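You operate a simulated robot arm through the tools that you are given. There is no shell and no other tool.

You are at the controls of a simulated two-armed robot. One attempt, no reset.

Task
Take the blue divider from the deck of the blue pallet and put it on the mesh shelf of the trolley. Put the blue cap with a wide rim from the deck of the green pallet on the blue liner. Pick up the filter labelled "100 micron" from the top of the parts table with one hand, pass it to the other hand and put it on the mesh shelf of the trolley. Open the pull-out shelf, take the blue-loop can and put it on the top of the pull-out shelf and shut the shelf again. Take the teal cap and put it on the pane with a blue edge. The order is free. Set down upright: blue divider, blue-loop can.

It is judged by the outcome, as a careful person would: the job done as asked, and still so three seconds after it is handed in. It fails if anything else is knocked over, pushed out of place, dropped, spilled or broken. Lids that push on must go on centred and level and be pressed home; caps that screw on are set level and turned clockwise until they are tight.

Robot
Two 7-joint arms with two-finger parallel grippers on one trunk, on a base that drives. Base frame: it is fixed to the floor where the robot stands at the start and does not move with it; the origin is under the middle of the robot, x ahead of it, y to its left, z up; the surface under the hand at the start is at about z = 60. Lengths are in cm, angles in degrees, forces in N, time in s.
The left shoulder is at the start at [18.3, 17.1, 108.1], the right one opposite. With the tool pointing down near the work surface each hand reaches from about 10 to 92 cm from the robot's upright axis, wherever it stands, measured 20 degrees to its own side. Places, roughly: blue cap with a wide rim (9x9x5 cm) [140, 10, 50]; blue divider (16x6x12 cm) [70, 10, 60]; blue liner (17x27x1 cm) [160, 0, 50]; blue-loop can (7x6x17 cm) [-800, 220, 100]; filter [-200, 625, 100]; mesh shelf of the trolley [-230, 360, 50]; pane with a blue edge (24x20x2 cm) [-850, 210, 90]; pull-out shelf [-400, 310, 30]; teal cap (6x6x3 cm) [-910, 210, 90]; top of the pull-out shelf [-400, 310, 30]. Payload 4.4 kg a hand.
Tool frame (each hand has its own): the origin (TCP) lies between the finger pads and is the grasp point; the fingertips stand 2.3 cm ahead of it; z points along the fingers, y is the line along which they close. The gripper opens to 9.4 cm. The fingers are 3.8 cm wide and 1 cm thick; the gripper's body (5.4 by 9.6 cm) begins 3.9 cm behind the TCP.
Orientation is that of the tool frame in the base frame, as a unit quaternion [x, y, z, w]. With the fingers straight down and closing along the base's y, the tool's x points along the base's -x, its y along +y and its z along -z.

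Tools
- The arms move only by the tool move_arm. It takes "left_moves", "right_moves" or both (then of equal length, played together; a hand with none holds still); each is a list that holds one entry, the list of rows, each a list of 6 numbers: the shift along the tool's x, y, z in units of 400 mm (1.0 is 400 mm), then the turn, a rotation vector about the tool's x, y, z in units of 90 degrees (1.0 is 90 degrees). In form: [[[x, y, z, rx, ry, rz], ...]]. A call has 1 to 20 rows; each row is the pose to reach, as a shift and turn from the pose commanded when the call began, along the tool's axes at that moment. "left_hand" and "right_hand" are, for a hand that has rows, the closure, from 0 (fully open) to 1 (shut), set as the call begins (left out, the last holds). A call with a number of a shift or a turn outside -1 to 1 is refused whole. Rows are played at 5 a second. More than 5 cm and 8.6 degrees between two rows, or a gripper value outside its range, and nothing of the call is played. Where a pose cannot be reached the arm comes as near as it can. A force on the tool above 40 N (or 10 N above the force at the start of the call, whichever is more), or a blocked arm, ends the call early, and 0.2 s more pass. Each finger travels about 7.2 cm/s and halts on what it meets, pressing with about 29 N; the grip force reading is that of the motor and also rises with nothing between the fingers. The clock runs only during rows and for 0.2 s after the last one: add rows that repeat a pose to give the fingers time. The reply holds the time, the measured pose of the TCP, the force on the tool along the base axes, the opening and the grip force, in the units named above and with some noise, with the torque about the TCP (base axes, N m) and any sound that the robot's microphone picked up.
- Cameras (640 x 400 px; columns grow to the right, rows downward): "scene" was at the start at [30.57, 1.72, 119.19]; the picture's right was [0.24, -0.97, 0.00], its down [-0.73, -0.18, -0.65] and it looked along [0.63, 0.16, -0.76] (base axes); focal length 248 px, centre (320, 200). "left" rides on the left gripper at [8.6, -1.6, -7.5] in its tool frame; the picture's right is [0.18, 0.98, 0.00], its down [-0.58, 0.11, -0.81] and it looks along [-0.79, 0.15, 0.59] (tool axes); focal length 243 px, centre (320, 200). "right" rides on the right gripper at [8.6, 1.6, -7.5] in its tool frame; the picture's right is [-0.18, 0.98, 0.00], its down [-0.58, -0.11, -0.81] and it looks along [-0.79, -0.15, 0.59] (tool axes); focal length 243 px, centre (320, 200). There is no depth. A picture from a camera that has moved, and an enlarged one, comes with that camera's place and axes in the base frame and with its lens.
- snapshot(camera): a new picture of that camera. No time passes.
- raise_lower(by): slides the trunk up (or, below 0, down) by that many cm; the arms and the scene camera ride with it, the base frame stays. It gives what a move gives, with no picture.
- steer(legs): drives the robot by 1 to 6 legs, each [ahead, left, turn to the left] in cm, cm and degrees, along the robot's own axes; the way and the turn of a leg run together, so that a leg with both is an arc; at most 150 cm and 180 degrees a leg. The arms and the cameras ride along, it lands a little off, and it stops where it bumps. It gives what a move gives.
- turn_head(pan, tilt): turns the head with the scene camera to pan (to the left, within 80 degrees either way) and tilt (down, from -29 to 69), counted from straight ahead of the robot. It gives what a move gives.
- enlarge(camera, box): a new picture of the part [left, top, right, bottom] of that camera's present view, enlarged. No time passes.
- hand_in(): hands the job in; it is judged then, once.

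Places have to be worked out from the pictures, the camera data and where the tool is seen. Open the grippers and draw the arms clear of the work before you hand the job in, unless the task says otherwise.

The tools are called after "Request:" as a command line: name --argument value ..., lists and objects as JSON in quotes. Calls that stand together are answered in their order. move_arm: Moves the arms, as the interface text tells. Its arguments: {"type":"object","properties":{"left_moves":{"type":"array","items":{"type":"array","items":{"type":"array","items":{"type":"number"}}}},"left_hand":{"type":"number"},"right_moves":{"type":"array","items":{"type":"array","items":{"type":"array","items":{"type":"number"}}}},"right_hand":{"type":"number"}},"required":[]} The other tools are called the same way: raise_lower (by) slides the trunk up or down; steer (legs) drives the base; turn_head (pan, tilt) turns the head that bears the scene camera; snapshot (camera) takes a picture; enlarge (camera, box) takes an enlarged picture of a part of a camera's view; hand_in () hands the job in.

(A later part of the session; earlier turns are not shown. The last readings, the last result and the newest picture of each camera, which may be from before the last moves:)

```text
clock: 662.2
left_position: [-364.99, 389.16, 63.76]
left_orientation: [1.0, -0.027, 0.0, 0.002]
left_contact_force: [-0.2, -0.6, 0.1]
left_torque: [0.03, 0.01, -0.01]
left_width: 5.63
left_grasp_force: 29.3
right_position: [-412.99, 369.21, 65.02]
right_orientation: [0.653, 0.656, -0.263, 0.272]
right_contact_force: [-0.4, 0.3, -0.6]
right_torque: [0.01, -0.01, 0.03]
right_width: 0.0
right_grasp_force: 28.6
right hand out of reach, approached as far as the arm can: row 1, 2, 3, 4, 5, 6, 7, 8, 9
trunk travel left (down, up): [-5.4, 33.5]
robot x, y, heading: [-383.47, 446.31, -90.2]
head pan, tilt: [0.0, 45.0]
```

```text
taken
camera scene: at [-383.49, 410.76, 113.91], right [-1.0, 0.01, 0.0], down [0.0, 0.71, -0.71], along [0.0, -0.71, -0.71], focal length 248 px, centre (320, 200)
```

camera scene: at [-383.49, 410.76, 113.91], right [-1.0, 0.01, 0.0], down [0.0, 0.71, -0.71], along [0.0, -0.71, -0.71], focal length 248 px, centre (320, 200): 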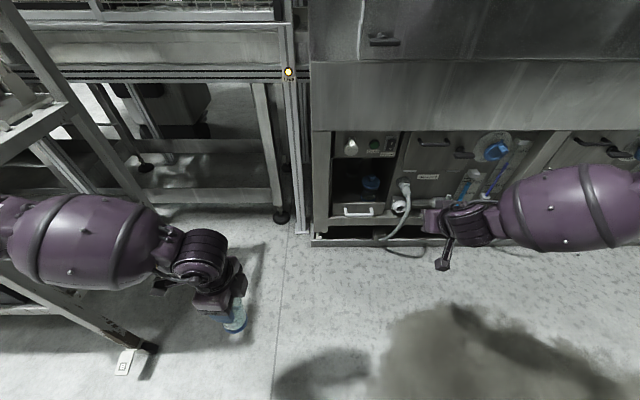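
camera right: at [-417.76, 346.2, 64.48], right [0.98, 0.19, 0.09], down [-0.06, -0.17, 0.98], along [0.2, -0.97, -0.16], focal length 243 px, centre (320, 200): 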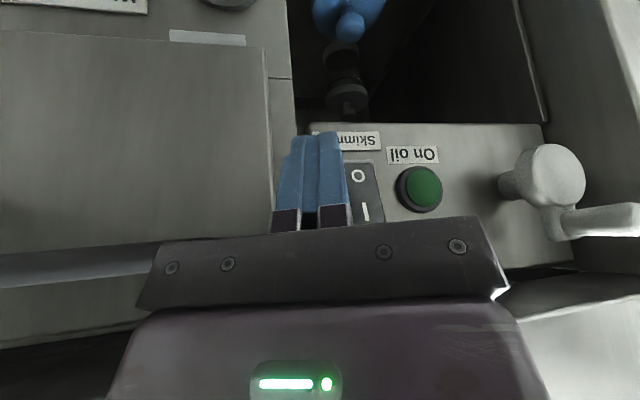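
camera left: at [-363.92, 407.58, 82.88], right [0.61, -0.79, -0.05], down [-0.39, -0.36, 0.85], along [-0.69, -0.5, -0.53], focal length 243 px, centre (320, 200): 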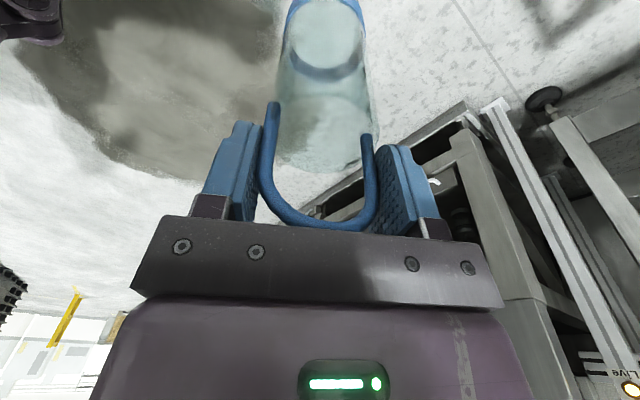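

The right arm also seems stuck in a poor elbow branch. I go back to a neutral pose (tool down, near its starting place) and test its forward reach.

Request:
move_arm --right_moves '[[[0.05, 0.05, -0.06, 0, 0.0625, 0], [0.1, 0.1, -0.12, 0, 0.125, 0], [0.15, 0.15, -0.18, 0, 0.1875, 0], [0.2, 0.2, -0.24, 0, 0.25, 0], [0.22, 0.25, -0.32, 0, 0.3125, 0], [0.22, 0.3, -0.4, 0, 0.375, 0], [0.22, 0.35, -0.48, 0, 0.4375, 0], [0.22, 0.37, -0.55, 0, 0.48, 0], [0.22, 0.37, -0.55, 0, 0.48, 0]]]'

Request:
turn_head --pan -50 --tilt 35

Request:
snapshot --camera "scene"

```text
clock: 664.2
left_position: [-365.06, 389.21, 63.55]
left_orientation: [1.0, -0.028, 0.001, 0.002]
left_contact_force: [0.7, -0.4, -1.2]
left_torque: [0.02, 0.01, 0.0]
left_width: 5.64
left_grasp_force: 29.4
right_position: [-398.75, 390.55, 74.51]
right_orientation: [0.704, 0.71, -0.004, 0.01]
right_contact_force: [0.0, -0.3, -0.5]
right_torque: [0.01, -0.01, 0.01]
right_width: 0.01
right_grasp_force: 29.4
trunk travel left (down, up): [-5.4, 33.5]
robot x, y, heading: [-383.41, 446.44, -90.3]
head pan, tilt: [0.0, 45.0]
```

```text
clock: 665.4
left_position: [-365.09, 389.22, 63.64]
left_orientation: [1.0, -0.029, 0.0, 0.002]
left_contact_force: [0.4, 0.0, -1.0]
left_torque: [0.01, 0.02, 0.01]
left_width: 5.61
left_grasp_force: 29.3
right_position: [-398.67, 390.59, 74.51]
right_orientation: [0.704, 0.71, -0.003, 0.011]
right_contact_force: [-0.1, -0.5, 0.4]
right_torque: [0.02, -0.03, 0.01]
right_width: 0.0
right_grasp_force: 28.9
trunk travel left (down, up): [-5.4, 33.5]
robot x, y, heading: [-383.14, 445.81, -90.3]
head pan, tilt: [-50.0, 35.0]
```

```text
taken
camera scene: at [-390.22, 413.26, 115.39], right [-0.64, 0.77, 0.0], down [0.44, 0.37, -0.82], along [-0.63, -0.52, -0.57], focal length 248 px, centre (320, 200)
```

scene: 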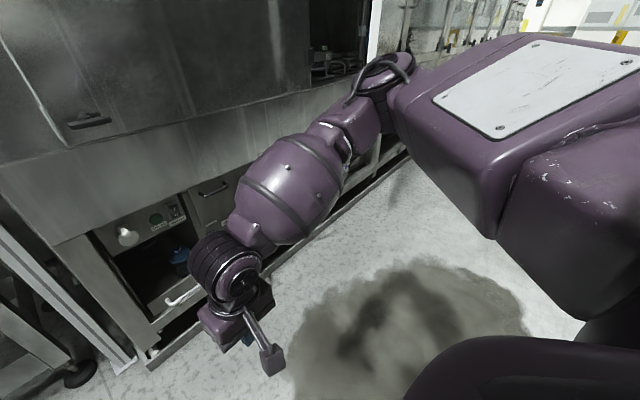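

Here the arm is free. I test lowering straight down from this place.

Request:
move_arm --right_moves '[[[0, 0, 0.1, 0, 0, 0], [0, 0, 0.2, 0, 0, 0], [0, 0, 0.3, 0, 0, 0], [0, 0, 0.4, 0, 0, 0], [0, 0, 0.5, 0, 0, 0], [0, 0, 0.6, 0, 0, 0], [0, 0, 0.7, 0, 0, 0], [0, 0, 0.8, 0, 0, 0], [0, 0, 0.9, 0, 0, 0], [0, 0, 0.9, 0, 0, 0]]]'

Request:
snapshot --camera "scene"

```text
clock: 667.6
left_position: [-364.95, 389.17, 63.66]
left_orientation: [1.0, -0.028, 0.0, 0.002]
left_contact_force: [-0.2, 0.0, -0.5]
left_torque: [-0.02, 0.0, 0.02]
left_width: 5.64
left_grasp_force: 28.7
right_position: [-410.78, 392.48, 57.55]
right_orientation: [0.704, 0.71, -0.004, 0.012]
right_contact_force: [0.0, -0.4, 0.7]
right_torque: [-0.02, 0.01, 0.01]
right_width: 0.02
right_grasp_force: 28.8
right hand out of reach, approached as far as the arm can: row 1, 2, 3, 4, 5, 6, 7, 8, 9, 10
trunk travel left (down, up): [-5.4, 33.5]
robot x, y, heading: [-383.45, 446.47, -90.5]
head pan, tilt: [-50.0, 35.0]
```

```text
taken
camera scene: at [-390.22, 413.27, 115.39], right [-0.64, 0.77, 0.0], down [0.44, 0.37, -0.82], along [-0.63, -0.52, -0.57], focal length 248 px, centre (320, 200)
```

scene: 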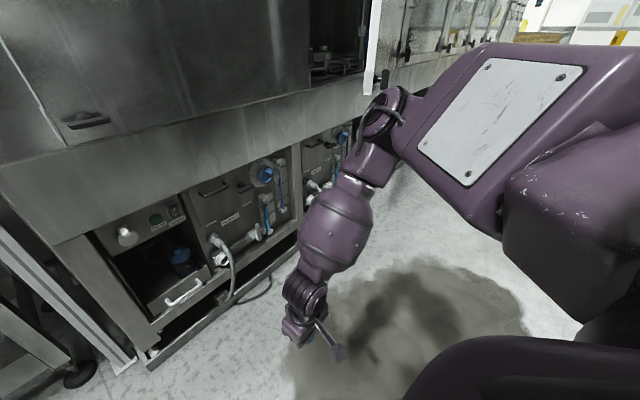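

The lower limit here is the sideways elbow. The left arm got a forward-reaching posture by pointing sideways, pitched, and then swinging ahead; I'll mirror that with the right arm. First I move right, raise the trunk, and make room between the hands.

Request:
steer --legs '[[0, -25, 0]]'

Request:
raise_lower --by 12

Request:
move_arm --left_moves '[[[0.08, 0, -0.02, 0, 0, 0], [0.16, 0, -0.04, 0, 0, 0], [0.24, 0, -0.06, 0, 0, 0], [0.32, 0, -0.08, 0, 0, 0], [0.4, 0, -0.1, 0, 0, 0], [0.4, 0, -0.1, 0, 0, 0], [0.4, 0, -0.1, 0, 0, 0], [0.4, 0, -0.1, 0, 0, 0], [0.4, 0, -0.1, 0, 0, 0], [0.4, 0, -0.1, 0, 0, 0], [0.4, 0, -0.1, 0, 0, 0], [0.4, 0, -0.1, 0, 0, 0]]]' --right_moves '[[[0, 0, -0.06, 0, 0, -0.09], [0, 0, -0.12, 0, 0, -0.18], [0, 0, -0.18, 0, 0, -0.27], [0, 0, -0.24, 0, 0, -0.36], [0, 0, -0.3, 0, 0, -0.45], [0, 0, -0.36, 0, 0, -0.54], [0, 0, -0.42, 0, 0, -0.63], [0, 0, -0.48, 0, 0, -0.72], [0, 0, -0.54, 0, 0, -0.81], [0, 0, -0.6, 0, 0, -0.9], [0, 0, -0.62, 0, 0, -0.99], [0, 0, -0.62, 0, 0, -0.99]]]'

Request:
turn_head --pan 0 --tilt 45

Request:
snapshot --camera "scene"

```text
clock: 670.4
left_position: [-390.32, 389.34, 63.65]
left_orientation: [1.0, -0.028, -0.001, 0.002]
left_contact_force: [0.0, -0.6, -1.0]
left_torque: [-0.01, -0.01, -0.01]
left_width: 5.62
left_grasp_force: 28.8
right_position: [-435.85, 392.58, 57.63]
right_orientation: [0.704, 0.71, -0.003, 0.011]
right_contact_force: [-0.1, -0.1, -0.1]
right_torque: [0.03, 0.01, 0.03]
right_width: 0.01
right_grasp_force: 28.6
trunk travel left (down, up): [-5.4, 33.5]
robot x, y, heading: [-408.9, 446.45, -89.9]
head pan, tilt: [-50.0, 35.0]
```

```text
clock: 671.9
left_position: [-390.32, 389.37, 75.49]
left_orientation: [1.0, -0.028, 0.0, -0.001]
left_contact_force: [-0.1, -0.6, -0.8]
left_torque: [0.02, 0.03, 0.0]
left_width: 5.58
left_grasp_force: 28.9
right_position: [-436.13, 385.86, 87.36]
right_orientation: [0.687, 0.694, -0.151, 0.154]
right_contact_force: [0.0, -0.4, 0.1]
right_torque: [-0.02, -0.05, 0.03]
right_width: 0.0
right_grasp_force: 29.0
trunk travel left (down, up): [-17.4, 21.5]
robot x, y, heading: [-408.6, 446.42, -90.2]
head pan, tilt: [-50.0, 35.0]
```

```text
clock: 674.5
left_position: [-374.27, 388.37, 79.52]
left_orientation: [1.0, -0.028, 0.0, 0.001]
left_contact_force: [-0.1, -0.9, -0.9]
left_torque: [0.0, 0.0, 0.0]
left_width: 5.58
left_grasp_force: 28.6
right_position: [-436.23, 396.53, 110.07]
right_orientation: [0.0, 0.976, -0.216, 0.004]
right_contact_force: [0.5, 0.3, 0.6]
right_torque: [0.0, -0.01, 0.0]
right_width: 0.0
right_grasp_force: 29.0
trunk travel left (down, up): [-17.4, 21.5]
robot x, y, heading: [-408.73, 446.17, -90.1]
head pan, tilt: [-50.0, 35.0]
```

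```text
clock: 675.7
left_position: [-374.36, 388.37, 79.62]
left_orientation: [1.0, -0.029, 0.0, 0.001]
left_contact_force: [0.4, -0.4, -1.1]
left_torque: [0.03, 0.01, 0.0]
left_width: 5.58
left_grasp_force: 28.8
right_position: [-436.28, 396.4, 110.04]
right_orientation: [0.002, 0.976, -0.217, 0.004]
right_contact_force: [0.5, -0.4, -0.2]
right_torque: [-0.03, 0.02, -0.02]
right_width: 0.0
right_grasp_force: 28.4
trunk travel left (down, up): [-17.4, 21.5]
robot x, y, heading: [-408.62, 446.15, -90.3]
head pan, tilt: [0.0, 45.0]
```

```text
taken
camera scene: at [-408.71, 422.65, 128.66], right [-1.0, 0.01, 0.0], down [0.0, 0.71, -0.71], along [0.0, -0.71, -0.71], focal length 248 px, centre (320, 200)
```

scene: 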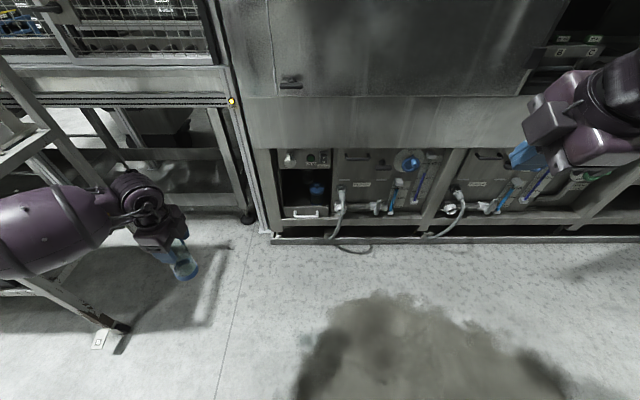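

Now the second step: fingers pointing left and 35° down, then swinging ahead.

Request:
move_arm --right_moves '[[[-0.04, 0, 0.03, -0.032, -0.075, 0.017], [-0.08, 0, 0.07, -0.064, -0.15, 0.033], [-0.13, 0, 0.1, -0.096, -0.225, 0.05], [-0.17, 0, 0.13, -0.129, -0.3, 0.067], [-0.21, 0, 0.17, -0.161, -0.376, 0.083], [-0.26, 0, 0.2, -0.193, -0.451, 0.1], [-0.3, 0.006, 0.24, -0.225, -0.526, 0.116], [-0.34, 0.006, 0.27, -0.257, -0.601, 0.133], [-0.34, 0.006, 0.27, -0.257, -0.601, 0.133]]]'

Request:
move_arm --right_moves '[[[0, -0.015, -0.01, 0.068, 0, 0.048], [0, -0.03, -0.02, 0.137, 0, 0.096], [0, -0.045, -0.03, 0.205, 0, 0.143], [0, -0.06, -0.04, 0.273, 0, 0.191], [0, -0.08, -0.05, 0.341, 0, 0.239], [0, -0.1, -0.06, 0.41, 0, 0.287], [0, -0.12, -0.07, 0.478, 0, 0.335], [0, -0.14, -0.08, 0.546, 0, 0.383], [0, -0.16, -0.08, 0.614, 0, 0.43], [0, -0.18, -0.08, 0.683, 0, 0.478], [0, -0.2, -0.08, 0.751, 0, 0.526], [0, -0.22, -0.08, 0.819, 0, 0.574], [0, -0.22, -0.08, 0.819, 0, 0.574]]]'

Request:
snapshot --camera "scene"

```text
clock: 677.7
left_position: [-374.36, 388.31, 79.52]
left_orientation: [1.0, -0.028, 0.0, 0.002]
left_contact_force: [-0.2, 0.1, 0.5]
left_torque: [0.01, -0.03, 0.0]
left_width: 5.56
left_grasp_force: 28.9
right_position: [-422.4, 392.77, 101.73]
right_orientation: [0.001, 0.888, -0.001, 0.46]
right_contact_force: [0.6, -1.7, -0.1]
right_torque: [0.0, 0.0, 0.03]
right_width: 0.0
right_grasp_force: 29.1
right hand out of reach, approached as far as the arm can: row 8, 9
trunk travel left (down, up): [-17.4, 21.5]
robot x, y, heading: [-408.69, 446.36, -90.3]
head pan, tilt: [0.0, 45.0]
```

```text
clock: 680.5
left_position: [-374.34, 388.41, 79.47]
left_orientation: [1.0, -0.028, 0.0, 0.003]
left_contact_force: [0.0, -0.5, -0.6]
left_torque: [0.04, -0.02, -0.01]
left_width: 5.56
left_grasp_force: 29.2
right_position: [-443.2, 388.37, 98.37]
right_orientation: [0.609, 0.632, -0.308, 0.367]
right_contact_force: [-0.6, 0.0, 0.4]
right_torque: [-0.02, -0.02, -0.01]
right_width: 0.0
right_grasp_force: 29.1
right hand out of reach, approached as far as the arm can: row 7, 8, 9, 10, 11, 12, 13
trunk travel left (down, up): [-17.4, 21.5]
robot x, y, heading: [-408.94, 446.36, -90.3]
head pan, tilt: [0.0, 45.0]
```

```text
taken
camera scene: at [-408.68, 422.69, 128.68], right [-1.0, 0.01, 0.0], down [0.0, 0.71, -0.71], along [0.0, -0.71, -0.71], focal length 248 px, centre (320, 200)
```

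scene: 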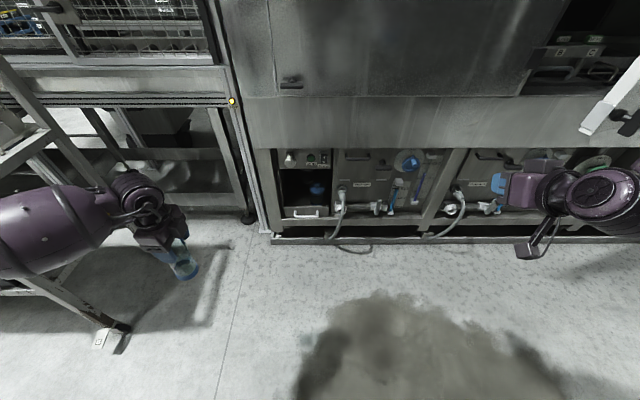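

Request:
move_arm --right_moves '[[[-0.02, 0.02, 0.07, 0, 0, 0], [-0.03, 0.05, 0.15, 0, 0, 0], [-0.03, 0.08, 0.23, 0, 0, 0], [-0.01, 0.1, 0.32, 0, 0, 0], [0.02, 0.13, 0.41, 0, 0, 0], [0.05, 0.16, 0.5, 0, 0, 0], [0.09, 0.19, 0.59, 0, 0, 0], [0.13, 0.22, 0.68, 0, 0, 0], [0.2, 0.22, 0.74, 0, 0, 0], [0.28, 0.22, 0.8, 0, 0, 0], [0.28, 0.22, 0.8, 0, 0, 0]]]'

Request:
snapshot --camera "scene"

```text
clock: 682.9
left_position: [-374.39, 388.31, 79.6]
left_orientation: [1.0, -0.027, -0.001, 0.002]
left_contact_force: [-0.4, -0.5, -0.7]
left_torque: [-0.03, 0.02, -0.03]
left_width: 5.55
left_grasp_force: 28.8
right_position: [-443.59, 378.64, 88.51]
right_orientation: [0.607, 0.633, -0.306, 0.37]
right_contact_force: [-1.1, -0.5, -0.6]
right_torque: [0.02, -0.02, 0.02]
right_width: 0.0
right_grasp_force: 28.9
right hand out of reach, approached as far as the arm can: row 1, 2, 3, 4, 5, 6, 7, 8, 9, 10, 11
trunk travel left (down, up): [-17.4, 21.5]
robot x, y, heading: [-408.81, 446.38, -90.2]
head pan, tilt: [0.0, 45.0]
```

```text
taken
camera scene: at [-408.7, 422.65, 128.66], right [-1.0, 0.01, 0.0], down [0.0, 0.71, -0.71], along [0.0, -0.71, -0.71], focal length 248 px, centre (320, 200)
```

scene: 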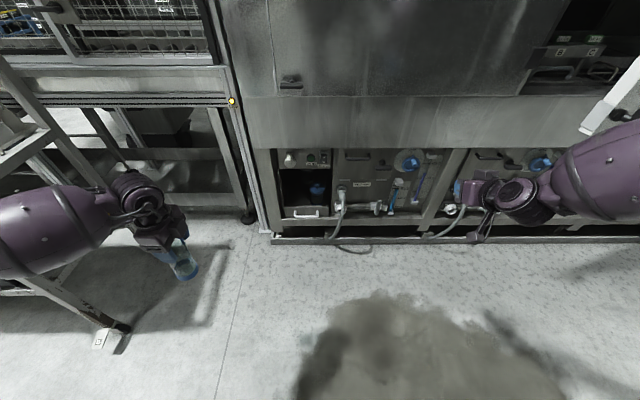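

The right arm can't get low; the left one can (it did at the trolley). So I'll pass the can to the right hand for now. I turn the right hand to point left, pitched 15°, beside the place where I'll hold the can.

Request:
move_arm --right_moves '[[[0.005, 0.059, -0.035, -0.072, -0.011, -0.0345], [0.009, 0.118, -0.07, -0.143, -0.021, -0.069], [0.014, 0.178, -0.105, -0.215, -0.032, -0.1035], [0.018, 0.237, -0.14, -0.286, -0.043, -0.138], [0.023, 0.296, -0.175, -0.358, -0.053, -0.1725], [0.028, 0.355, -0.21, -0.43, -0.064, -0.207], [0.032, 0.414, -0.245, -0.501, -0.075, -0.2415], [0.037, 0.473, -0.28, -0.573, -0.085, -0.276], [0.041, 0.533, -0.315, -0.644, -0.096, -0.3105], [0.046, 0.592, -0.35, -0.716, -0.107, -0.345], [0.05, 0.651, -0.385, -0.787, -0.117, -0.38], [0.055, 0.71, -0.42, -0.859, -0.128, -0.414], [0.055, 0.71, -0.42, -0.859, -0.128, -0.414]]]' --right_hand 0

Request:
move_arm --left_moves '[[[-0.08, -0.02, -0.08, 0, 0, 0], [-0.16, -0.04, -0.16, 0, 0, 0], [-0.24, -0.06, -0.24, 0, 0, 0], [-0.32, -0.08, -0.32, 0, 0, 0], [-0.4, -0.1, -0.4, 0, 0, 0], [-0.48, -0.12, -0.48, 0, 0, 0], [-0.56, -0.14, -0.56, 0, 0, 0], [-0.63, -0.16, -0.62, 0, 0, 0], [-0.63, -0.16, -0.62, 0, 0, 0]]]'

Request:
snapshot --camera "scene"

Request:
snapshot --camera "right"

```text
clock: 685.7
left_position: [-374.39, 388.32, 79.61]
left_orientation: [1.0, -0.027, 0.0, 0.001]
left_contact_force: [0.0, -0.3, -0.8]
left_torque: [0.0, 0.03, -0.01]
left_width: 5.55
left_grasp_force: 29.1
right_position: [-417.88, 396.47, 98.42]
right_orientation: [0.003, 0.795, 0.0, 0.607]
right_contact_force: [0.0, -0.1, 0.0]
right_torque: [-0.01, 0.03, 0.0]
right_width: 9.39
right_grasp_force: 0.1
right hand out of reach, approached as far as the arm can: row 11, 12, 13
trunk travel left (down, up): [-17.4, 21.5]
robot x, y, heading: [-408.58, 445.92, -90.4]
head pan, tilt: [0.0, 45.0]
```

```text
clock: 687.7
left_position: [-398.05, 394.74, 103.91]
left_orientation: [1.0, -0.03, -0.001, 0.001]
left_contact_force: [0.4, -0.5, -0.5]
left_torque: [0.02, 0.0, -0.01]
left_width: 5.55
left_grasp_force: 29.4
left hand out of reach, approached as far as the arm can: row 8, 9
right_position: [-417.88, 396.44, 98.24]
right_orientation: [0.003, 0.795, 0.001, 0.607]
right_contact_force: [1.1, 0.6, -0.2]
right_torque: [0.01, -0.03, -0.01]
right_width: 9.4
right_grasp_force: 0.0
trunk travel left (down, up): [-17.4, 21.5]
robot x, y, heading: [-408.8, 446.33, -90.3]
head pan, tilt: [0.0, 45.0]
```

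```text
taken
camera scene: at [-408.7, 422.66, 128.66], right [-1.0, 0.01, 0.0], down [0.0, 0.71, -0.71], along [0.0, -0.71, -0.71], focal length 248 px, centre (320, 200)
```

scene: 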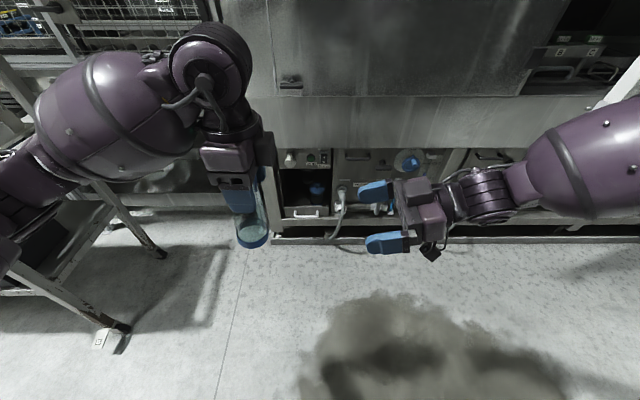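

```text
taken
camera right: at [-427.21, 398.09, 92.08], right [0.05, 0.98, 0.18], down [-0.63, -0.11, 0.77], along [0.78, -0.16, 0.61], focal length 243 px, centre (320, 200)
```

right: 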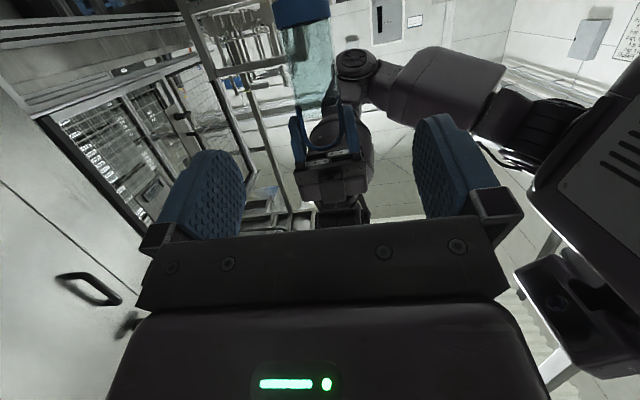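

Both are set. The can's axis is at about (-397.3, 394.7). I align the right hand and advance part of the way.

Request:
move_arm --right_moves '[[[-0.02, -0.02, 0.06, 0, 0, 0], [-0.035, -0.041, 0.13, 0, 0, 0], [-0.05, -0.041, 0.2, 0, 0, 0], [-0.065, -0.041, 0.27, 0, 0, 0], [-0.075, -0.041, 0.33, 0, 0, 0], [-0.075, -0.041, 0.33, 0, 0, 0]]]'

Request:
snapshot --camera "right"

Request:
snapshot --camera "scene"

```text
clock: 689.1
left_position: [-398.13, 394.76, 103.86]
left_orientation: [1.0, -0.03, 0.0, 0.001]
left_contact_force: [-0.3, 0.4, -0.7]
left_torque: [0.0, 0.01, -0.01]
left_width: 5.52
left_grasp_force: 29.3
right_position: [-413.48, 397.54, 103.19]
right_orientation: [0.005, 0.794, 0.0, 0.608]
right_contact_force: [0.6, -0.3, 0.3]
right_torque: [-0.01, 0.02, 0.01]
right_width: 9.42
right_grasp_force: 0.0
right hand out of reach, approached as far as the arm can: row 1, 2, 3, 4, 5, 6
trunk travel left (down, up): [-17.4, 21.5]
robot x, y, heading: [-408.64, 446.54, -90.2]
head pan, tilt: [0.0, 45.0]
```

```text
taken
camera right: at [-422.65, 399.22, 96.85], right [0.05, 0.98, 0.18], down [-0.63, -0.11, 0.77], along [0.78, -0.16, 0.61], focal length 243 px, centre (320, 200)
```

right: 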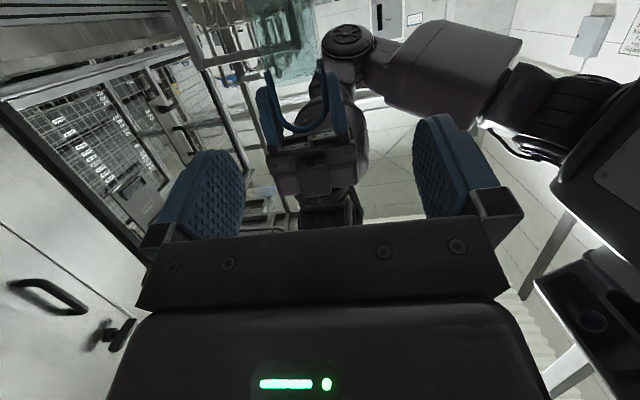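

```text
taken
camera scene: at [-408.71, 422.65, 128.66], right [-1.0, 0.01, 0.0], down [0.0, 0.71, -0.71], along [0.0, -0.71, -0.71], focal length 248 px, centre (320, 200)
```

scene: 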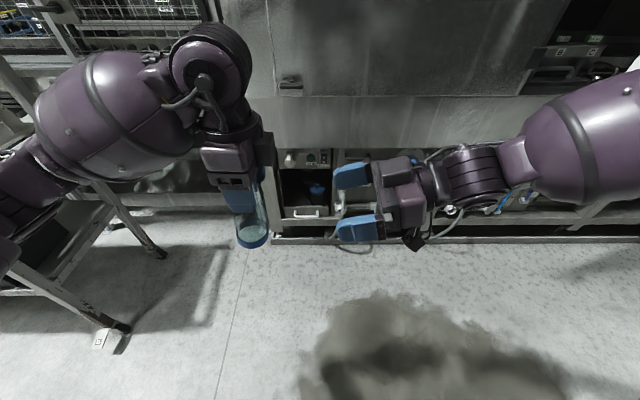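

The right hand can't come far enough left. A simpler way: I set the can down upright for the moment on the parts table with the left hand, so both arms are free for the drawer. First I swing the right hand back out of the way.

Request:
move_arm --right_moves '[[[0, 0, -0.06, 0, 0.0925, 0], [0, 0, -0.12, 0, 0.185, 0], [0, 0, -0.18, 0, 0.2775, 0], [0, 0, -0.24, 0, 0.37, 0], [0, 0, -0.3, 0, 0.4625, 0], [0, 0, -0.36, 0, 0.555, 0], [0, 0, -0.42, 0, 0.6475, 0], [0, 0, -0.48, 0, 0.74, 0], [0, 0, -0.5, 0, 0.833, 0], [0, 0, -0.5, 0, 0.833, 0]]]'

Request:
move_arm --right_moves '[[[0, 0, 0, 0, 0, 0.09], [0, 0, 0, 0, 0, 0.18], [0, 0, 0, 0, 0, 0.27], [0, 0, 0, 0, 0, 0.36], [0, 0, 0, 0, 0, 0.45], [0, 0, 0, 0, 0, 0.54], [0, 0, 0, 0, 0, 0.63], [0, 0, 0, 0, 0, 0.72], [0, 0, 0, 0, 0, 0.81], [0, 0, 0, 0, 0, 0.9], [0, 0, 0, 0, 0, 0.99], [0, 0, 0, 0, 0, 0.99]]]'

Request:
snapshot --camera "scene"

```text
clock: 691.3
left_position: [-398.05, 394.75, 103.93]
left_orientation: [1.0, -0.03, -0.002, 0.002]
left_contact_force: [0.1, 0.5, -0.3]
left_torque: [-0.02, -0.02, 0.01]
left_width: 5.53
left_grasp_force: 29.2
right_position: [-432.35, 397.54, 108.28]
right_orientation: [0.003, 1.0, 0.002, -0.002]
right_contact_force: [0.2, -0.1, -0.8]
right_torque: [0.04, 0.03, 0.01]
right_width: 9.41
right_grasp_force: 0.0
trunk travel left (down, up): [-17.4, 21.5]
robot x, y, heading: [-408.56, 446.43, -90.1]
head pan, tilt: [0.0, 45.0]
```

```text
clock: 693.9
left_position: [-398.11, 394.7, 103.96]
left_orientation: [1.0, -0.03, -0.001, 0.003]
left_contact_force: [0.3, 0.2, 0.1]
left_torque: [0.03, 0.0, -0.03]
left_width: 5.47
left_grasp_force: 29.0
right_position: [-453.31, 396.41, 105.47]
right_orientation: [0.675, 0.736, 0.034, 0.037]
right_contact_force: [-0.3, 0.4, 0.0]
right_torque: [0.01, 0.04, -0.01]
right_width: 9.42
right_grasp_force: 0.1
right hand out of reach, approached as far as the arm can: row 5, 6, 7, 8, 9, 10, 11, 12
trunk travel left (down, up): [-17.4, 21.5]
robot x, y, heading: [-408.74, 446.26, -90.6]
head pan, tilt: [0.0, 45.0]
```

```text
taken
camera scene: at [-408.66, 422.7, 128.68], right [-1.0, 0.01, 0.0], down [0.0, 0.71, -0.71], along [0.0, -0.71, -0.71], focal length 248 px, centre (320, 200)
```

scene: 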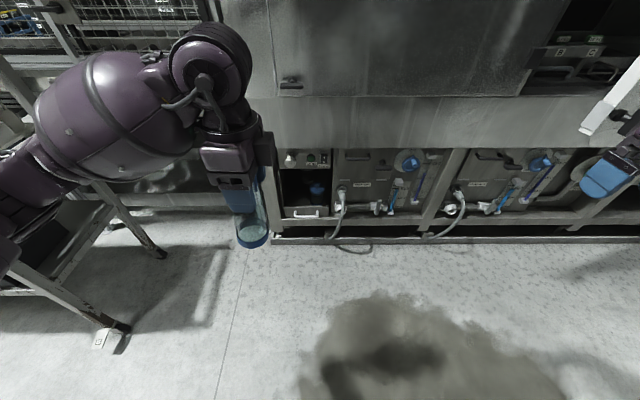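

Interesting: the natural yaw is at the wrist's limit for this arm too, while the outward yaw is free. I turn it back to the outward yaw and test how low it gets that way.

Request:
move_arm --right_moves '[[[0, 0.03, 0, 0, 0, -0.09], [0, 0.06, 0, 0, 0, -0.18], [0, 0.09, 0, 0, 0, -0.27], [0, 0.12, 0, 0, 0, -0.36], [0, 0.15, 0, 0, 0, -0.45], [0, 0.18, 0, 0, 0, -0.54], [0, 0.2, 0, 0, 0, -0.63], [0, 0.22, 0, 0, 0, -0.72], [0, 0.24, 0, 0, 0, -0.81], [0, 0.26, 0, 0, 0, -0.9], [0, 0.26, 0, 0, 0, -0.95], [0, 0.26, 0, 0, 0, -0.95]]]'

Request:
move_arm --right_moves '[[[0, 0, 0.1, 0, 0, 0], [0, 0, 0.2, 0, 0, 0], [0, 0, 0.3, 0, 0, 0], [0, 0, 0.4, 0, 0, 0], [0, 0, 0.5, 0, 0, 0], [0, 0, 0.6, 0, 0, 0], [0, 0, 0.7, 0, 0, 0], [0, 0, 0.8, 0, 0, 0], [0, 0, 0.9, 0, 0, 0], [0, 0, 1.0, 0, 0, 0], [0, 0, 1.0, 0, 0, 0]]]'

Request:
snapshot --camera "scene"

```text
clock: 696.5
left_position: [-398.03, 394.69, 103.79]
left_orientation: [1.0, -0.03, -0.001, 0.002]
left_contact_force: [0.1, 0.9, 0.3]
left_torque: [-0.01, -0.01, -0.03]
left_width: 5.51
left_grasp_force: 29.1
right_position: [-442.9, 397.73, 106.51]
right_orientation: [-0.004, 0.999, 0.0, 0.051]
right_contact_force: [0.1, -0.8, 0.7]
right_torque: [0.03, 0.01, 0.0]
right_width: 9.43
right_grasp_force: 0.0
trunk travel left (down, up): [-17.4, 21.5]
robot x, y, heading: [-408.99, 446.24, -90.0]
head pan, tilt: [0.0, 45.0]
```

```text
clock: 698.9
left_position: [-398.17, 394.69, 103.97]
left_orientation: [1.0, -0.029, -0.001, 0.003]
left_contact_force: [0.0, -0.1, 0.1]
left_torque: [-0.01, -0.04, 0.01]
left_width: 5.46
left_grasp_force: 28.5
right_position: [-442.74, 400.35, 78.1]
right_orientation: [-0.003, 0.999, 0.0, 0.052]
right_contact_force: [0.9, 0.2, 0.6]
right_torque: [0.0, 0.01, 0.0]
right_width: 9.4
right_grasp_force: 0.0
right hand out of reach, approached as far as the arm can: row 7, 8, 9, 10, 11
trunk travel left (down, up): [-17.4, 21.5]
robot x, y, heading: [-408.58, 446.51, -90.1]
head pan, tilt: [0.0, 45.0]
```

```text
taken
camera scene: at [-408.71, 422.65, 128.66], right [-1.0, 0.01, 0.0], down [0.0, 0.71, -0.71], along [0.0, -0.71, -0.71], focal length 248 px, centre (320, 200)
```

scene: 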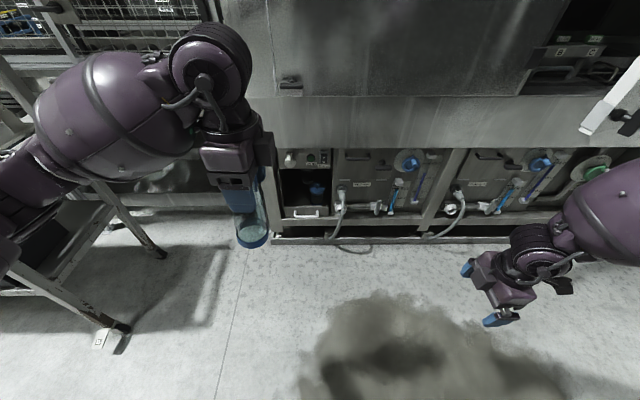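

Low tool-down reach is limited on both arms, but the left had a good forward-low posture before. So: set the can aside on the parts table first. I drive there.

Request:
steer --legs '[[0, 0, 90], [110, 0, 0], [110, 0, 0], [0, 0, 90], [70, 0, 0]]'

Request:
snapshot --camera "scene"

```text
clock: 720.8
left_position: [-203.06, 567.61, 103.91]
left_orientation: [0.015, 1.0, 0.002, 0.001]
left_contact_force: [0.0, -0.4, -1.1]
left_torque: [-0.02, -0.05, 0.03]
left_width: 5.35
left_grasp_force: 29.3
right_position: [-158.34, 563.57, 78.12]
right_orientation: [0.998, 0.018, -0.052, 0.0]
right_contact_force: [0.3, 0.4, 0.3]
right_torque: [0.02, -0.01, 0.03]
right_width: 9.4
right_grasp_force: 0.1
trunk travel left (down, up): [-17.4, 21.5]
robot x, y, heading: [-191.16, 516.43, 91.3]
head pan, tilt: [0.0, 45.0]
```

```text
taken
camera scene: at [-191.46, 539.81, 128.66], right [1.0, 0.02, 0.0], down [0.02, -0.71, -0.71], along [-0.02, 0.71, -0.71], focal length 248 px, centre (320, 200)
```

scene: 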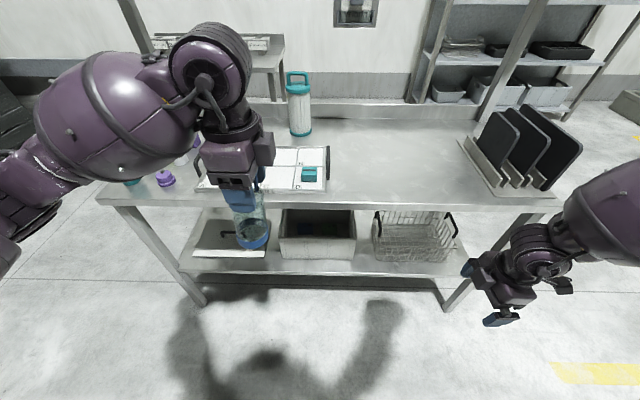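

The can has slid a little in the grip (now about 15 cm below the hand), so setting it down is timely. I raise the right hand and move over the free spot right of the tray.

Request:
move_arm --right_moves '[[[0, 0, -0.1, 0, 0, 0], [0, 0, -0.2, 0, 0, 0], [0, 0, -0.3, 0, 0, 0], [0, 0, -0.4, 0, 0, 0], [0, 0, -0.5, 0, 0, 0], [0, 0, -0.6, 0, 0, 0], [0, 0, -0.7, 0, 0, 0], [0, 0, -0.75, 0, 0, 0], [0, 0, -0.75, 0, 0, 0]]]'

Request:
steer --legs '[[0, -34, -1.3], [31, 0, 0]]'

Request:
snapshot --camera "scene"

Request:
snapshot --camera "left"

```text
clock: 722.8
left_position: [-203.16, 567.73, 103.9]
left_orientation: [0.015, 1.0, 0.002, 0.001]
left_contact_force: [-0.5, 0.3, -0.9]
left_torque: [0.01, 0.01, 0.02]
left_width: 5.34
left_grasp_force: 29.0
right_position: [-155.0, 563.74, 108.03]
right_orientation: [0.998, 0.018, -0.052, 0.003]
right_contact_force: [0.0, -0.3, -0.4]
right_torque: [-0.01, 0.01, 0.03]
right_width: 9.41
right_grasp_force: 0.1
trunk travel left (down, up): [-17.4, 21.5]
robot x, y, heading: [-191.16, 516.32, 91.3]
head pan, tilt: [0.0, 45.0]
```

```text
clock: 728.1
left_position: [-166.92, 599.14, 103.87]
left_orientation: [0.03, 1.0, 0.002, 0.0]
left_contact_force: [0.7, -0.2, -0.2]
left_torque: [0.0, 0.0, -0.01]
left_width: 5.27
left_grasp_force: 28.5
right_position: [-119.07, 593.71, 108.25]
right_orientation: [0.999, 0.004, -0.051, 0.0]
right_contact_force: [0.1, 0.8, 0.7]
right_torque: [0.0, -0.02, 0.01]
right_width: 9.41
right_grasp_force: 0.1
trunk travel left (down, up): [-17.4, 21.5]
robot x, y, heading: [-156.04, 547.31, 89.6]
head pan, tilt: [0.0, 45.0]
```

```text
taken
camera scene: at [-156.11, 570.82, 128.65], right [1.0, -0.01, 0.0], down [0.0, -0.71, -0.71], along [0.0, 0.71, -0.71], focal length 248 px, centre (320, 200)
```

scene: 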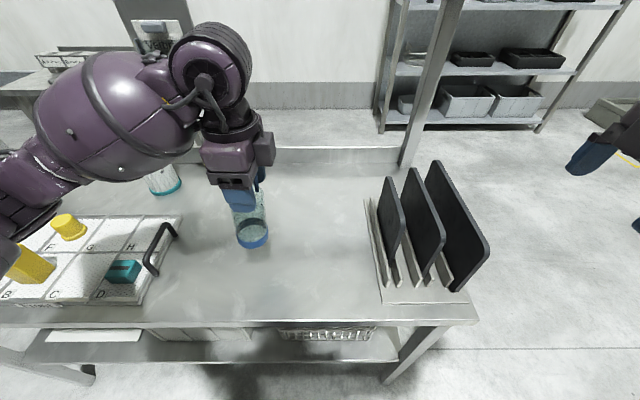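

```text
taken
camera left: at [-175.71, 597.91, 111.36], right [-0.13, 0.99, 0.0], down [0.59, 0.07, 0.81], along [0.8, 0.1, -0.59], focal length 243 px, centre (320, 200)
```

left: 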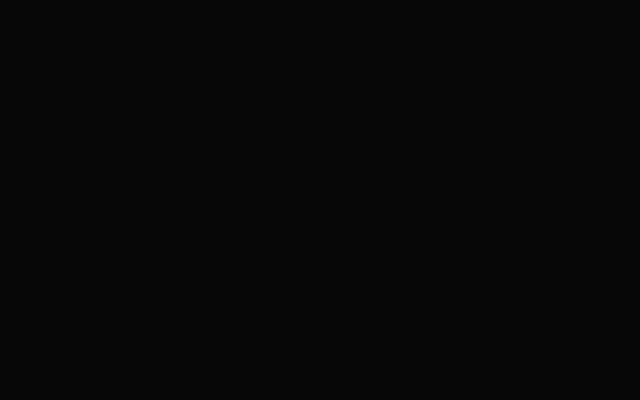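

The left camera is dark just now, so I rely on the scene camera and force. I lower the can slowly to the table.

Request:
move_arm --left_moves '[[[0, 0, 0.06, 0, 0, 0], [0, 0, 0.12, 0, 0, 0], [0, 0, 0.18, 0, 0, 0], [0, 0, 0.18, 0, 0, 0]]]'

Request:
snapshot --camera "left"

Request:
enlarge --camera "scene" --box '[180, 140, 320, 280]'

```text
clock: 729.1
left_position: [-167.06, 599.13, 96.67]
left_orientation: [0.03, 1.0, 0.003, 0.0]
left_contact_force: [-0.7, -0.5, 0.2]
left_torque: [0.02, -0.02, 0.01]
left_width: 5.28
left_grasp_force: 29.0
right_position: [-118.97, 593.55, 108.09]
right_orientation: [0.999, 0.004, -0.052, 0.0]
right_contact_force: [0.1, 0.0, 0.5]
right_torque: [0.03, 0.03, 0.0]
right_width: 9.39
right_grasp_force: 0.0
trunk travel left (down, up): [-17.4, 21.5]
robot x, y, heading: [-156.39, 547.73, 89.9]
head pan, tilt: [0.0, 45.0]
```

```text
taken
camera left: at [-175.79, 597.97, 104.13], right [-0.13, 0.99, 0.0], down [0.59, 0.07, 0.81], along [0.8, 0.1, -0.59], focal length 243 px, centre (320, 200)
```

left: 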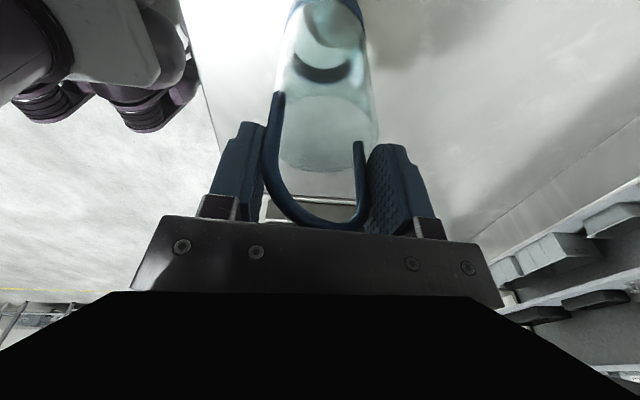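

```text
2.86 times, centred on (250, 210) of scene
camera zoom: at [-156.1, 570.75, 128.67], right [1.0, -0.01, 0.0], down [0.0, -0.71, -0.71], along [0.0, 0.71, -0.71], focal length 710 px, centre (520, 171)
```

zoom: 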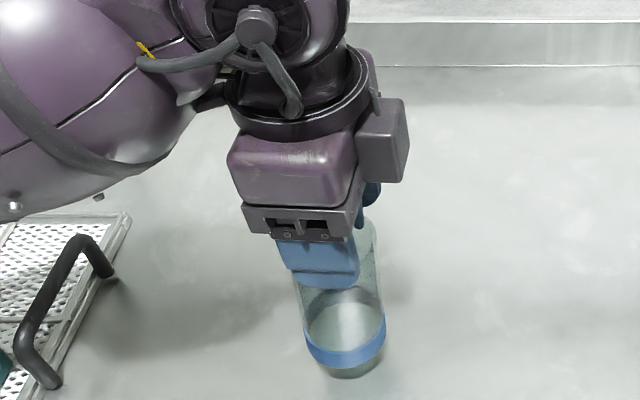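

Request:
move_arm --left_moves '[[[0, 0, 0.012, 0, 0, 0], [0, 0, 0.025, 0, 0, 0], [0, 0, 0.025, 0, 0, 0]]]'

Request:
move_arm --left_moves '[[[0, 0, 0.008, 0, 0, 0], [0, 0, 0.016, 0, 0, 0], [0, 0, 0.016, 0, 0, 0]]]'

Request:
move_arm --left_moves '[[[0, 0, 0.008, 0, 0, 0], [0, 0, 0.016, 0, 0, 0], [0, 0, 0.016, 0, 0, 0]]]'

```text
clock: 729.9
left_position: [-167.07, 599.06, 95.77]
left_orientation: [0.03, 1.0, 0.002, 0.001]
left_contact_force: [0.0, 0.0, -0.3]
left_torque: [0.02, -0.01, 0.01]
left_width: 5.29
left_grasp_force: 29.1
right_position: [-119.04, 593.67, 108.16]
right_orientation: [0.999, 0.003, -0.052, 0.0]
right_contact_force: [-0.3, 0.7, -0.7]
right_torque: [0.0, 0.01, 0.01]
right_width: 9.37
right_grasp_force: 0.0
trunk travel left (down, up): [-17.4, 21.5]
robot x, y, heading: [-156.43, 547.02, 89.8]
head pan, tilt: [0.0, 45.0]
```

```text
clock: 730.7
left_position: [-166.98, 599.14, 95.03]
left_orientation: [0.029, 1.0, 0.001, 0.001]
left_contact_force: [-0.4, -0.5, -0.3]
left_torque: [0.0, -0.05, 0.02]
left_width: 5.31
left_grasp_force: 28.8
right_position: [-118.96, 593.62, 108.04]
right_orientation: [0.999, 0.003, -0.051, 0.001]
right_contact_force: [-0.2, 0.1, 0.6]
right_torque: [-0.02, 0.03, 0.02]
right_width: 9.39
right_grasp_force: 0.0
trunk travel left (down, up): [-17.4, 21.5]
robot x, y, heading: [-156.05, 547.32, 90.1]
head pan, tilt: [0.0, 45.0]
```

```text
clock: 731.5
left_position: [-166.88, 599.02, 94.39]
left_orientation: [0.03, 1.0, 0.003, 0.001]
left_contact_force: [-1.0, -0.6, -0.5]
left_torque: [-0.03, -0.01, 0.01]
left_width: 5.26
left_grasp_force: 29.2
right_position: [-118.91, 593.71, 108.09]
right_orientation: [0.999, 0.003, -0.051, 0.001]
right_contact_force: [-1.0, -0.8, 0.5]
right_torque: [0.02, -0.01, 0.02]
right_width: 9.39
right_grasp_force: 0.0
trunk travel left (down, up): [-17.4, 21.5]
robot x, y, heading: [-156.27, 547.42, 90.0]
head pan, tilt: [0.0, 45.0]
```

Request:
move_arm --left_moves '[[[0, 0, 0.008, 0, 0, 0], [0, 0, 0.016, 0, 0, 0], [0, 0, 0.016, 0, 0, 0]]]'

Request:
move_arm --left_moves '[[[0, 0, 0.008, 0, 0, 0], [0, 0, 0.016, 0, 0, 0], [0, 0, 0.016, 0, 0, 0]]]'

Request:
move_arm --left_moves '[[[0, 0, 0.008, 0, 0, 0], [0, 0, 0.016, 0, 0, 0], [0, 0, 0.016, 0, 0, 0]]]'

```text
clock: 732.3
left_position: [-166.89, 598.98, 93.96]
left_orientation: [0.03, 1.0, 0.002, 0.001]
left_contact_force: [0.5, 0.1, 0.1]
left_torque: [0.01, -0.04, -0.01]
left_width: 5.27
left_grasp_force: 29.0
right_position: [-118.99, 593.61, 108.18]
right_orientation: [0.999, 0.003, -0.052, 0.0]
right_contact_force: [-0.8, -0.9, 0.0]
right_torque: [0.03, -0.01, -0.04]
right_width: 9.39
right_grasp_force: 0.1
trunk travel left (down, up): [-17.4, 21.5]
robot x, y, heading: [-156.49, 547.39, 89.9]
head pan, tilt: [0.0, 45.0]
```

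```text
clock: 733.1
left_position: [-167.05, 599.0, 93.39]
left_orientation: [0.03, 1.0, 0.005, 0.001]
left_contact_force: [-3.0, 1.0, 22.2]
left_torque: [0.03, 0.21, 0.02]
left_width: 5.26
left_grasp_force: 29.0
right_position: [-118.98, 593.46, 108.34]
right_orientation: [0.999, 0.004, -0.052, -0.002]
right_contact_force: [0.3, 0.3, 0.7]
right_torque: [0.04, 0.0, 0.02]
right_width: 9.39
right_grasp_force: 0.1
trunk travel left (down, up): [-17.4, 21.5]
robot x, y, heading: [-156.81, 547.37, 89.9]
head pan, tilt: [0.0, 45.0]
```

```text
clock: 733.9
left_position: [-166.93, 599.0, 92.58]
left_orientation: [0.029, 1.0, 0.003, 0.001]
left_contact_force: [-1.4, 1.1, 26.3]
left_torque: [0.26, 0.03, -0.02]
left_width: 5.32
left_grasp_force: 29.2
right_position: [-118.9, 593.41, 108.26]
right_orientation: [0.999, 0.004, -0.051, 0.0]
right_contact_force: [0.0, -0.2, 0.1]
right_torque: [-0.04, 0.0, -0.01]
right_width: 9.4
right_grasp_force: 0.2
trunk travel left (down, up): [-17.4, 21.5]
robot x, y, heading: [-156.36, 547.92, 89.9]
head pan, tilt: [0.0, 45.0]
```

The can stands on the table (contact 26 N). I release it and rise.

Request:
move_arm --left_moves '[[[0, 0, -0.01, 0, 0, 0], [0, 0, -0.01, 0, 0, 0], [0, 0, -0.01, 0, 0, 0], [0, 0, -0.01, 0, 0, 0], [0, 0, -0.01, 0, 0, 0], [0, 0, -0.1, 0, 0, 0], [0, 0, -0.2, 0, 0, 0], [0, 0, -0.3, 0, 0, 0], [0, 0, -0.4, 0, 0, 0], [0, 0, -0.4, 0, 0, 0]]]' --left_hand 0

Request:
snapshot --camera "scene"

Request:
snapshot --camera "left"

```text
clock: 736.1
left_position: [-166.4, 599.09, 108.59]
left_orientation: [0.049, 0.999, 0.008, -0.006]
left_contact_force: [0.8, 0.1, -0.3]
left_torque: [0.04, 0.06, 0.05]
left_width: 9.39
left_grasp_force: 0.1
left hand out of reach, approached as far as the arm can: row 9, 10
right_position: [-119.06, 593.44, 108.28]
right_orientation: [0.999, 0.003, -0.051, -0.001]
right_contact_force: [0.2, -1.0, 0.6]
right_torque: [0.02, 0.02, 0.01]
right_width: 9.41
right_grasp_force: 0.2
trunk travel left (down, up): [-17.4, 21.5]
robot x, y, heading: [-156.08, 547.4, 89.5]
head pan, tilt: [0.0, 45.0]
```

```text
taken
camera scene: at [-156.08, 570.63, 128.71], right [1.0, -0.01, 0.0], down [0.0, -0.71, -0.71], along [0.0, 0.71, -0.71], focal length 248 px, centre (320, 200)
```

scene: 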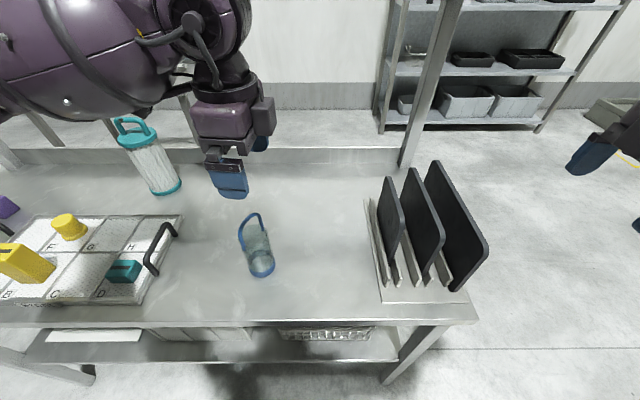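

```text
taken
camera left: at [-175.05, 598.16, 116.15], right [-0.09, 1.0, 0.02], down [0.6, 0.04, 0.8], along [0.8, 0.08, -0.6], focal length 243 px, centre (320, 200)
```

left: 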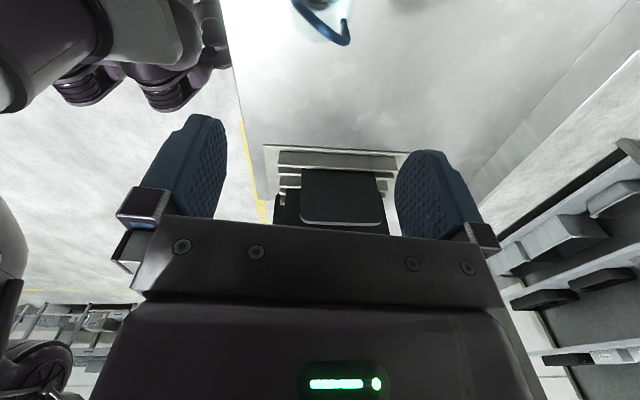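

The can stands upright on the table. I back off and return to the shelf: face -x, along y≈452, then face the machine at x≈-412.

Request:
steer --legs '[[-60, 0, 0], [0, 0, 90], [60, 35, 0], [100, 0, 0], [95, 0, 0], [0, 0, 90]]'

Request:
snapshot --camera "scene"

```text
clock: 754.9
left_position: [-445.99, 445.5, 108.41]
left_orientation: [-0.666, 0.746, -0.001, -0.01]
left_contact_force: [-0.1, -1.0, 0.1]
left_torque: [0.04, 0.02, -0.02]
left_width: 9.41
left_grasp_force: 0.1
right_position: [-439.13, 492.74, 108.04]
right_orientation: [0.711, 0.701, -0.029, 0.041]
right_contact_force: [9.5, -0.4, 5.2]
right_torque: [0.11, 1.04, -0.29]
right_width: 9.4
right_grasp_force: 0.0
trunk travel left (down, up): [-17.4, 21.5]
robot x, y, heading: [-394.53, 454.7, 178.7]
head pan, tilt: [0.0, 45.0]
stopped in leg 5: the force on the tool passed its limit at 218 N (the readings are from after the stop); the commanded pose is now the measured one
```

```text
taken
camera scene: at [-417.43, 455.09, 128.68], right [0.02, 1.0, 0.0], down [0.71, -0.02, -0.71], along [-0.71, 0.02, -0.71], focal length 248 px, centre (320, 200)
```

scene: 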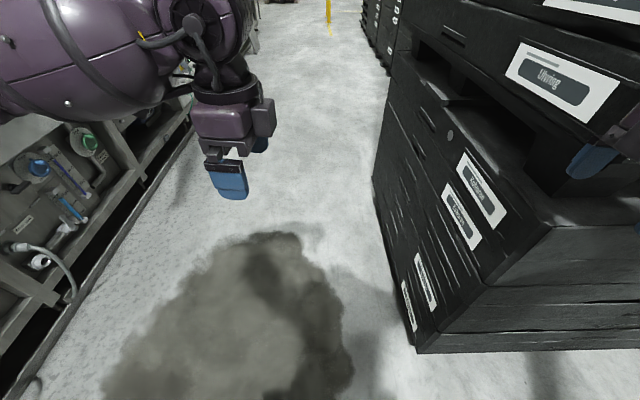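

The right hand bumped the crate corner. I back off, then turn left to face the machine.

Request:
steer --legs '[[-14, 4, 0], [0, 0, 91]]'

Request:
turn_head --pan -60 --tilt 30

Request:
snapshot --camera "scene"

Request:
turn_head --pan 0 --tilt 45

Request:
snapshot --camera "scene"

```text
clock: 760.1
left_position: [-372.29, 398.07, 108.33]
left_orientation: [0.998, -0.068, 0.005, 0.005]
left_contact_force: [0.7, 0.0, 0.2]
left_torque: [-0.05, 0.01, 0.03]
left_width: 9.41
left_grasp_force: 0.0
right_position: [-419.31, 406.19, 108.09]
right_orientation: [0.021, 0.999, 0.008, 0.049]
right_contact_force: [-0.4, -0.4, 0.6]
right_torque: [0.0, -0.04, -0.02]
right_width: 9.39
right_grasp_force: 0.1
trunk travel left (down, up): [-17.4, 21.5]
robot x, y, heading: [-379.85, 450.6, -92.7]
head pan, tilt: [0.0, 45.0]
```

```text
clock: 761.4
left_position: [-372.27, 398.13, 108.17]
left_orientation: [0.998, -0.068, 0.006, 0.005]
left_contact_force: [0.4, -0.8, 1.0]
left_torque: [0.01, -0.01, -0.01]
left_width: 9.41
left_grasp_force: 0.1
right_position: [-419.32, 406.19, 108.05]
right_orientation: [0.021, 0.998, 0.008, 0.05]
right_contact_force: [0.2, 0.4, -0.2]
right_torque: [-0.01, -0.02, 0.04]
right_width: 9.4
right_grasp_force: 0.1
trunk travel left (down, up): [-17.4, 21.5]
robot x, y, heading: [-380.0, 450.4, -92.4]
head pan, tilt: [-60.0, 30.0]
```

```text
taken
camera scene: at [-388.86, 430.62, 130.92], right [-0.46, 0.89, 0.0], down [0.44, 0.23, -0.87], along [-0.77, -0.4, -0.5], focal length 248 px, centre (320, 200)
```

scene: 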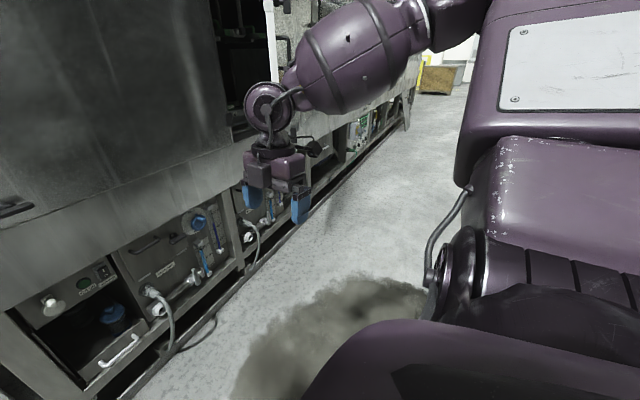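

```text
clock: 762.7
left_position: [-372.34, 398.15, 108.4]
left_orientation: [0.998, -0.069, 0.005, 0.005]
left_contact_force: [0.2, 0.6, -0.2]
left_torque: [0.04, -0.02, 0.0]
left_width: 9.39
left_grasp_force: 0.0
right_position: [-419.29, 406.28, 108.12]
right_orientation: [0.022, 0.999, 0.008, 0.048]
right_contact_force: [-0.5, -0.3, 0.0]
right_torque: [-0.02, -0.03, 0.01]
right_width: 9.41
right_grasp_force: 0.0
trunk travel left (down, up): [-17.4, 21.5]
robot x, y, heading: [-380.2, 450.09, -92.8]
head pan, tilt: [0.0, 45.0]
```

```text
taken
camera scene: at [-381.22, 426.65, 128.66], right [-1.0, 0.05, 0.0], down [0.03, 0.71, -0.71], along [-0.03, -0.71, -0.71], focal length 248 px, centre (320, 200)
```

scene: 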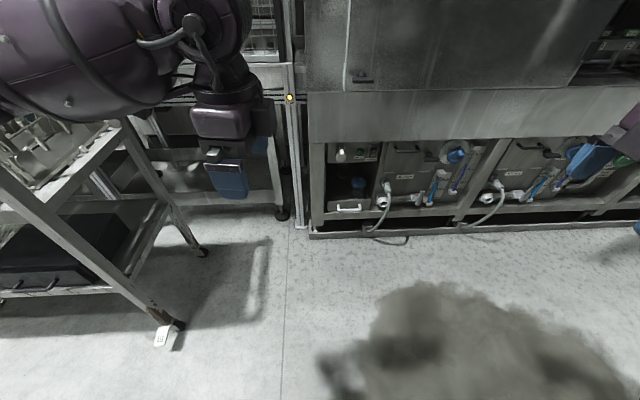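

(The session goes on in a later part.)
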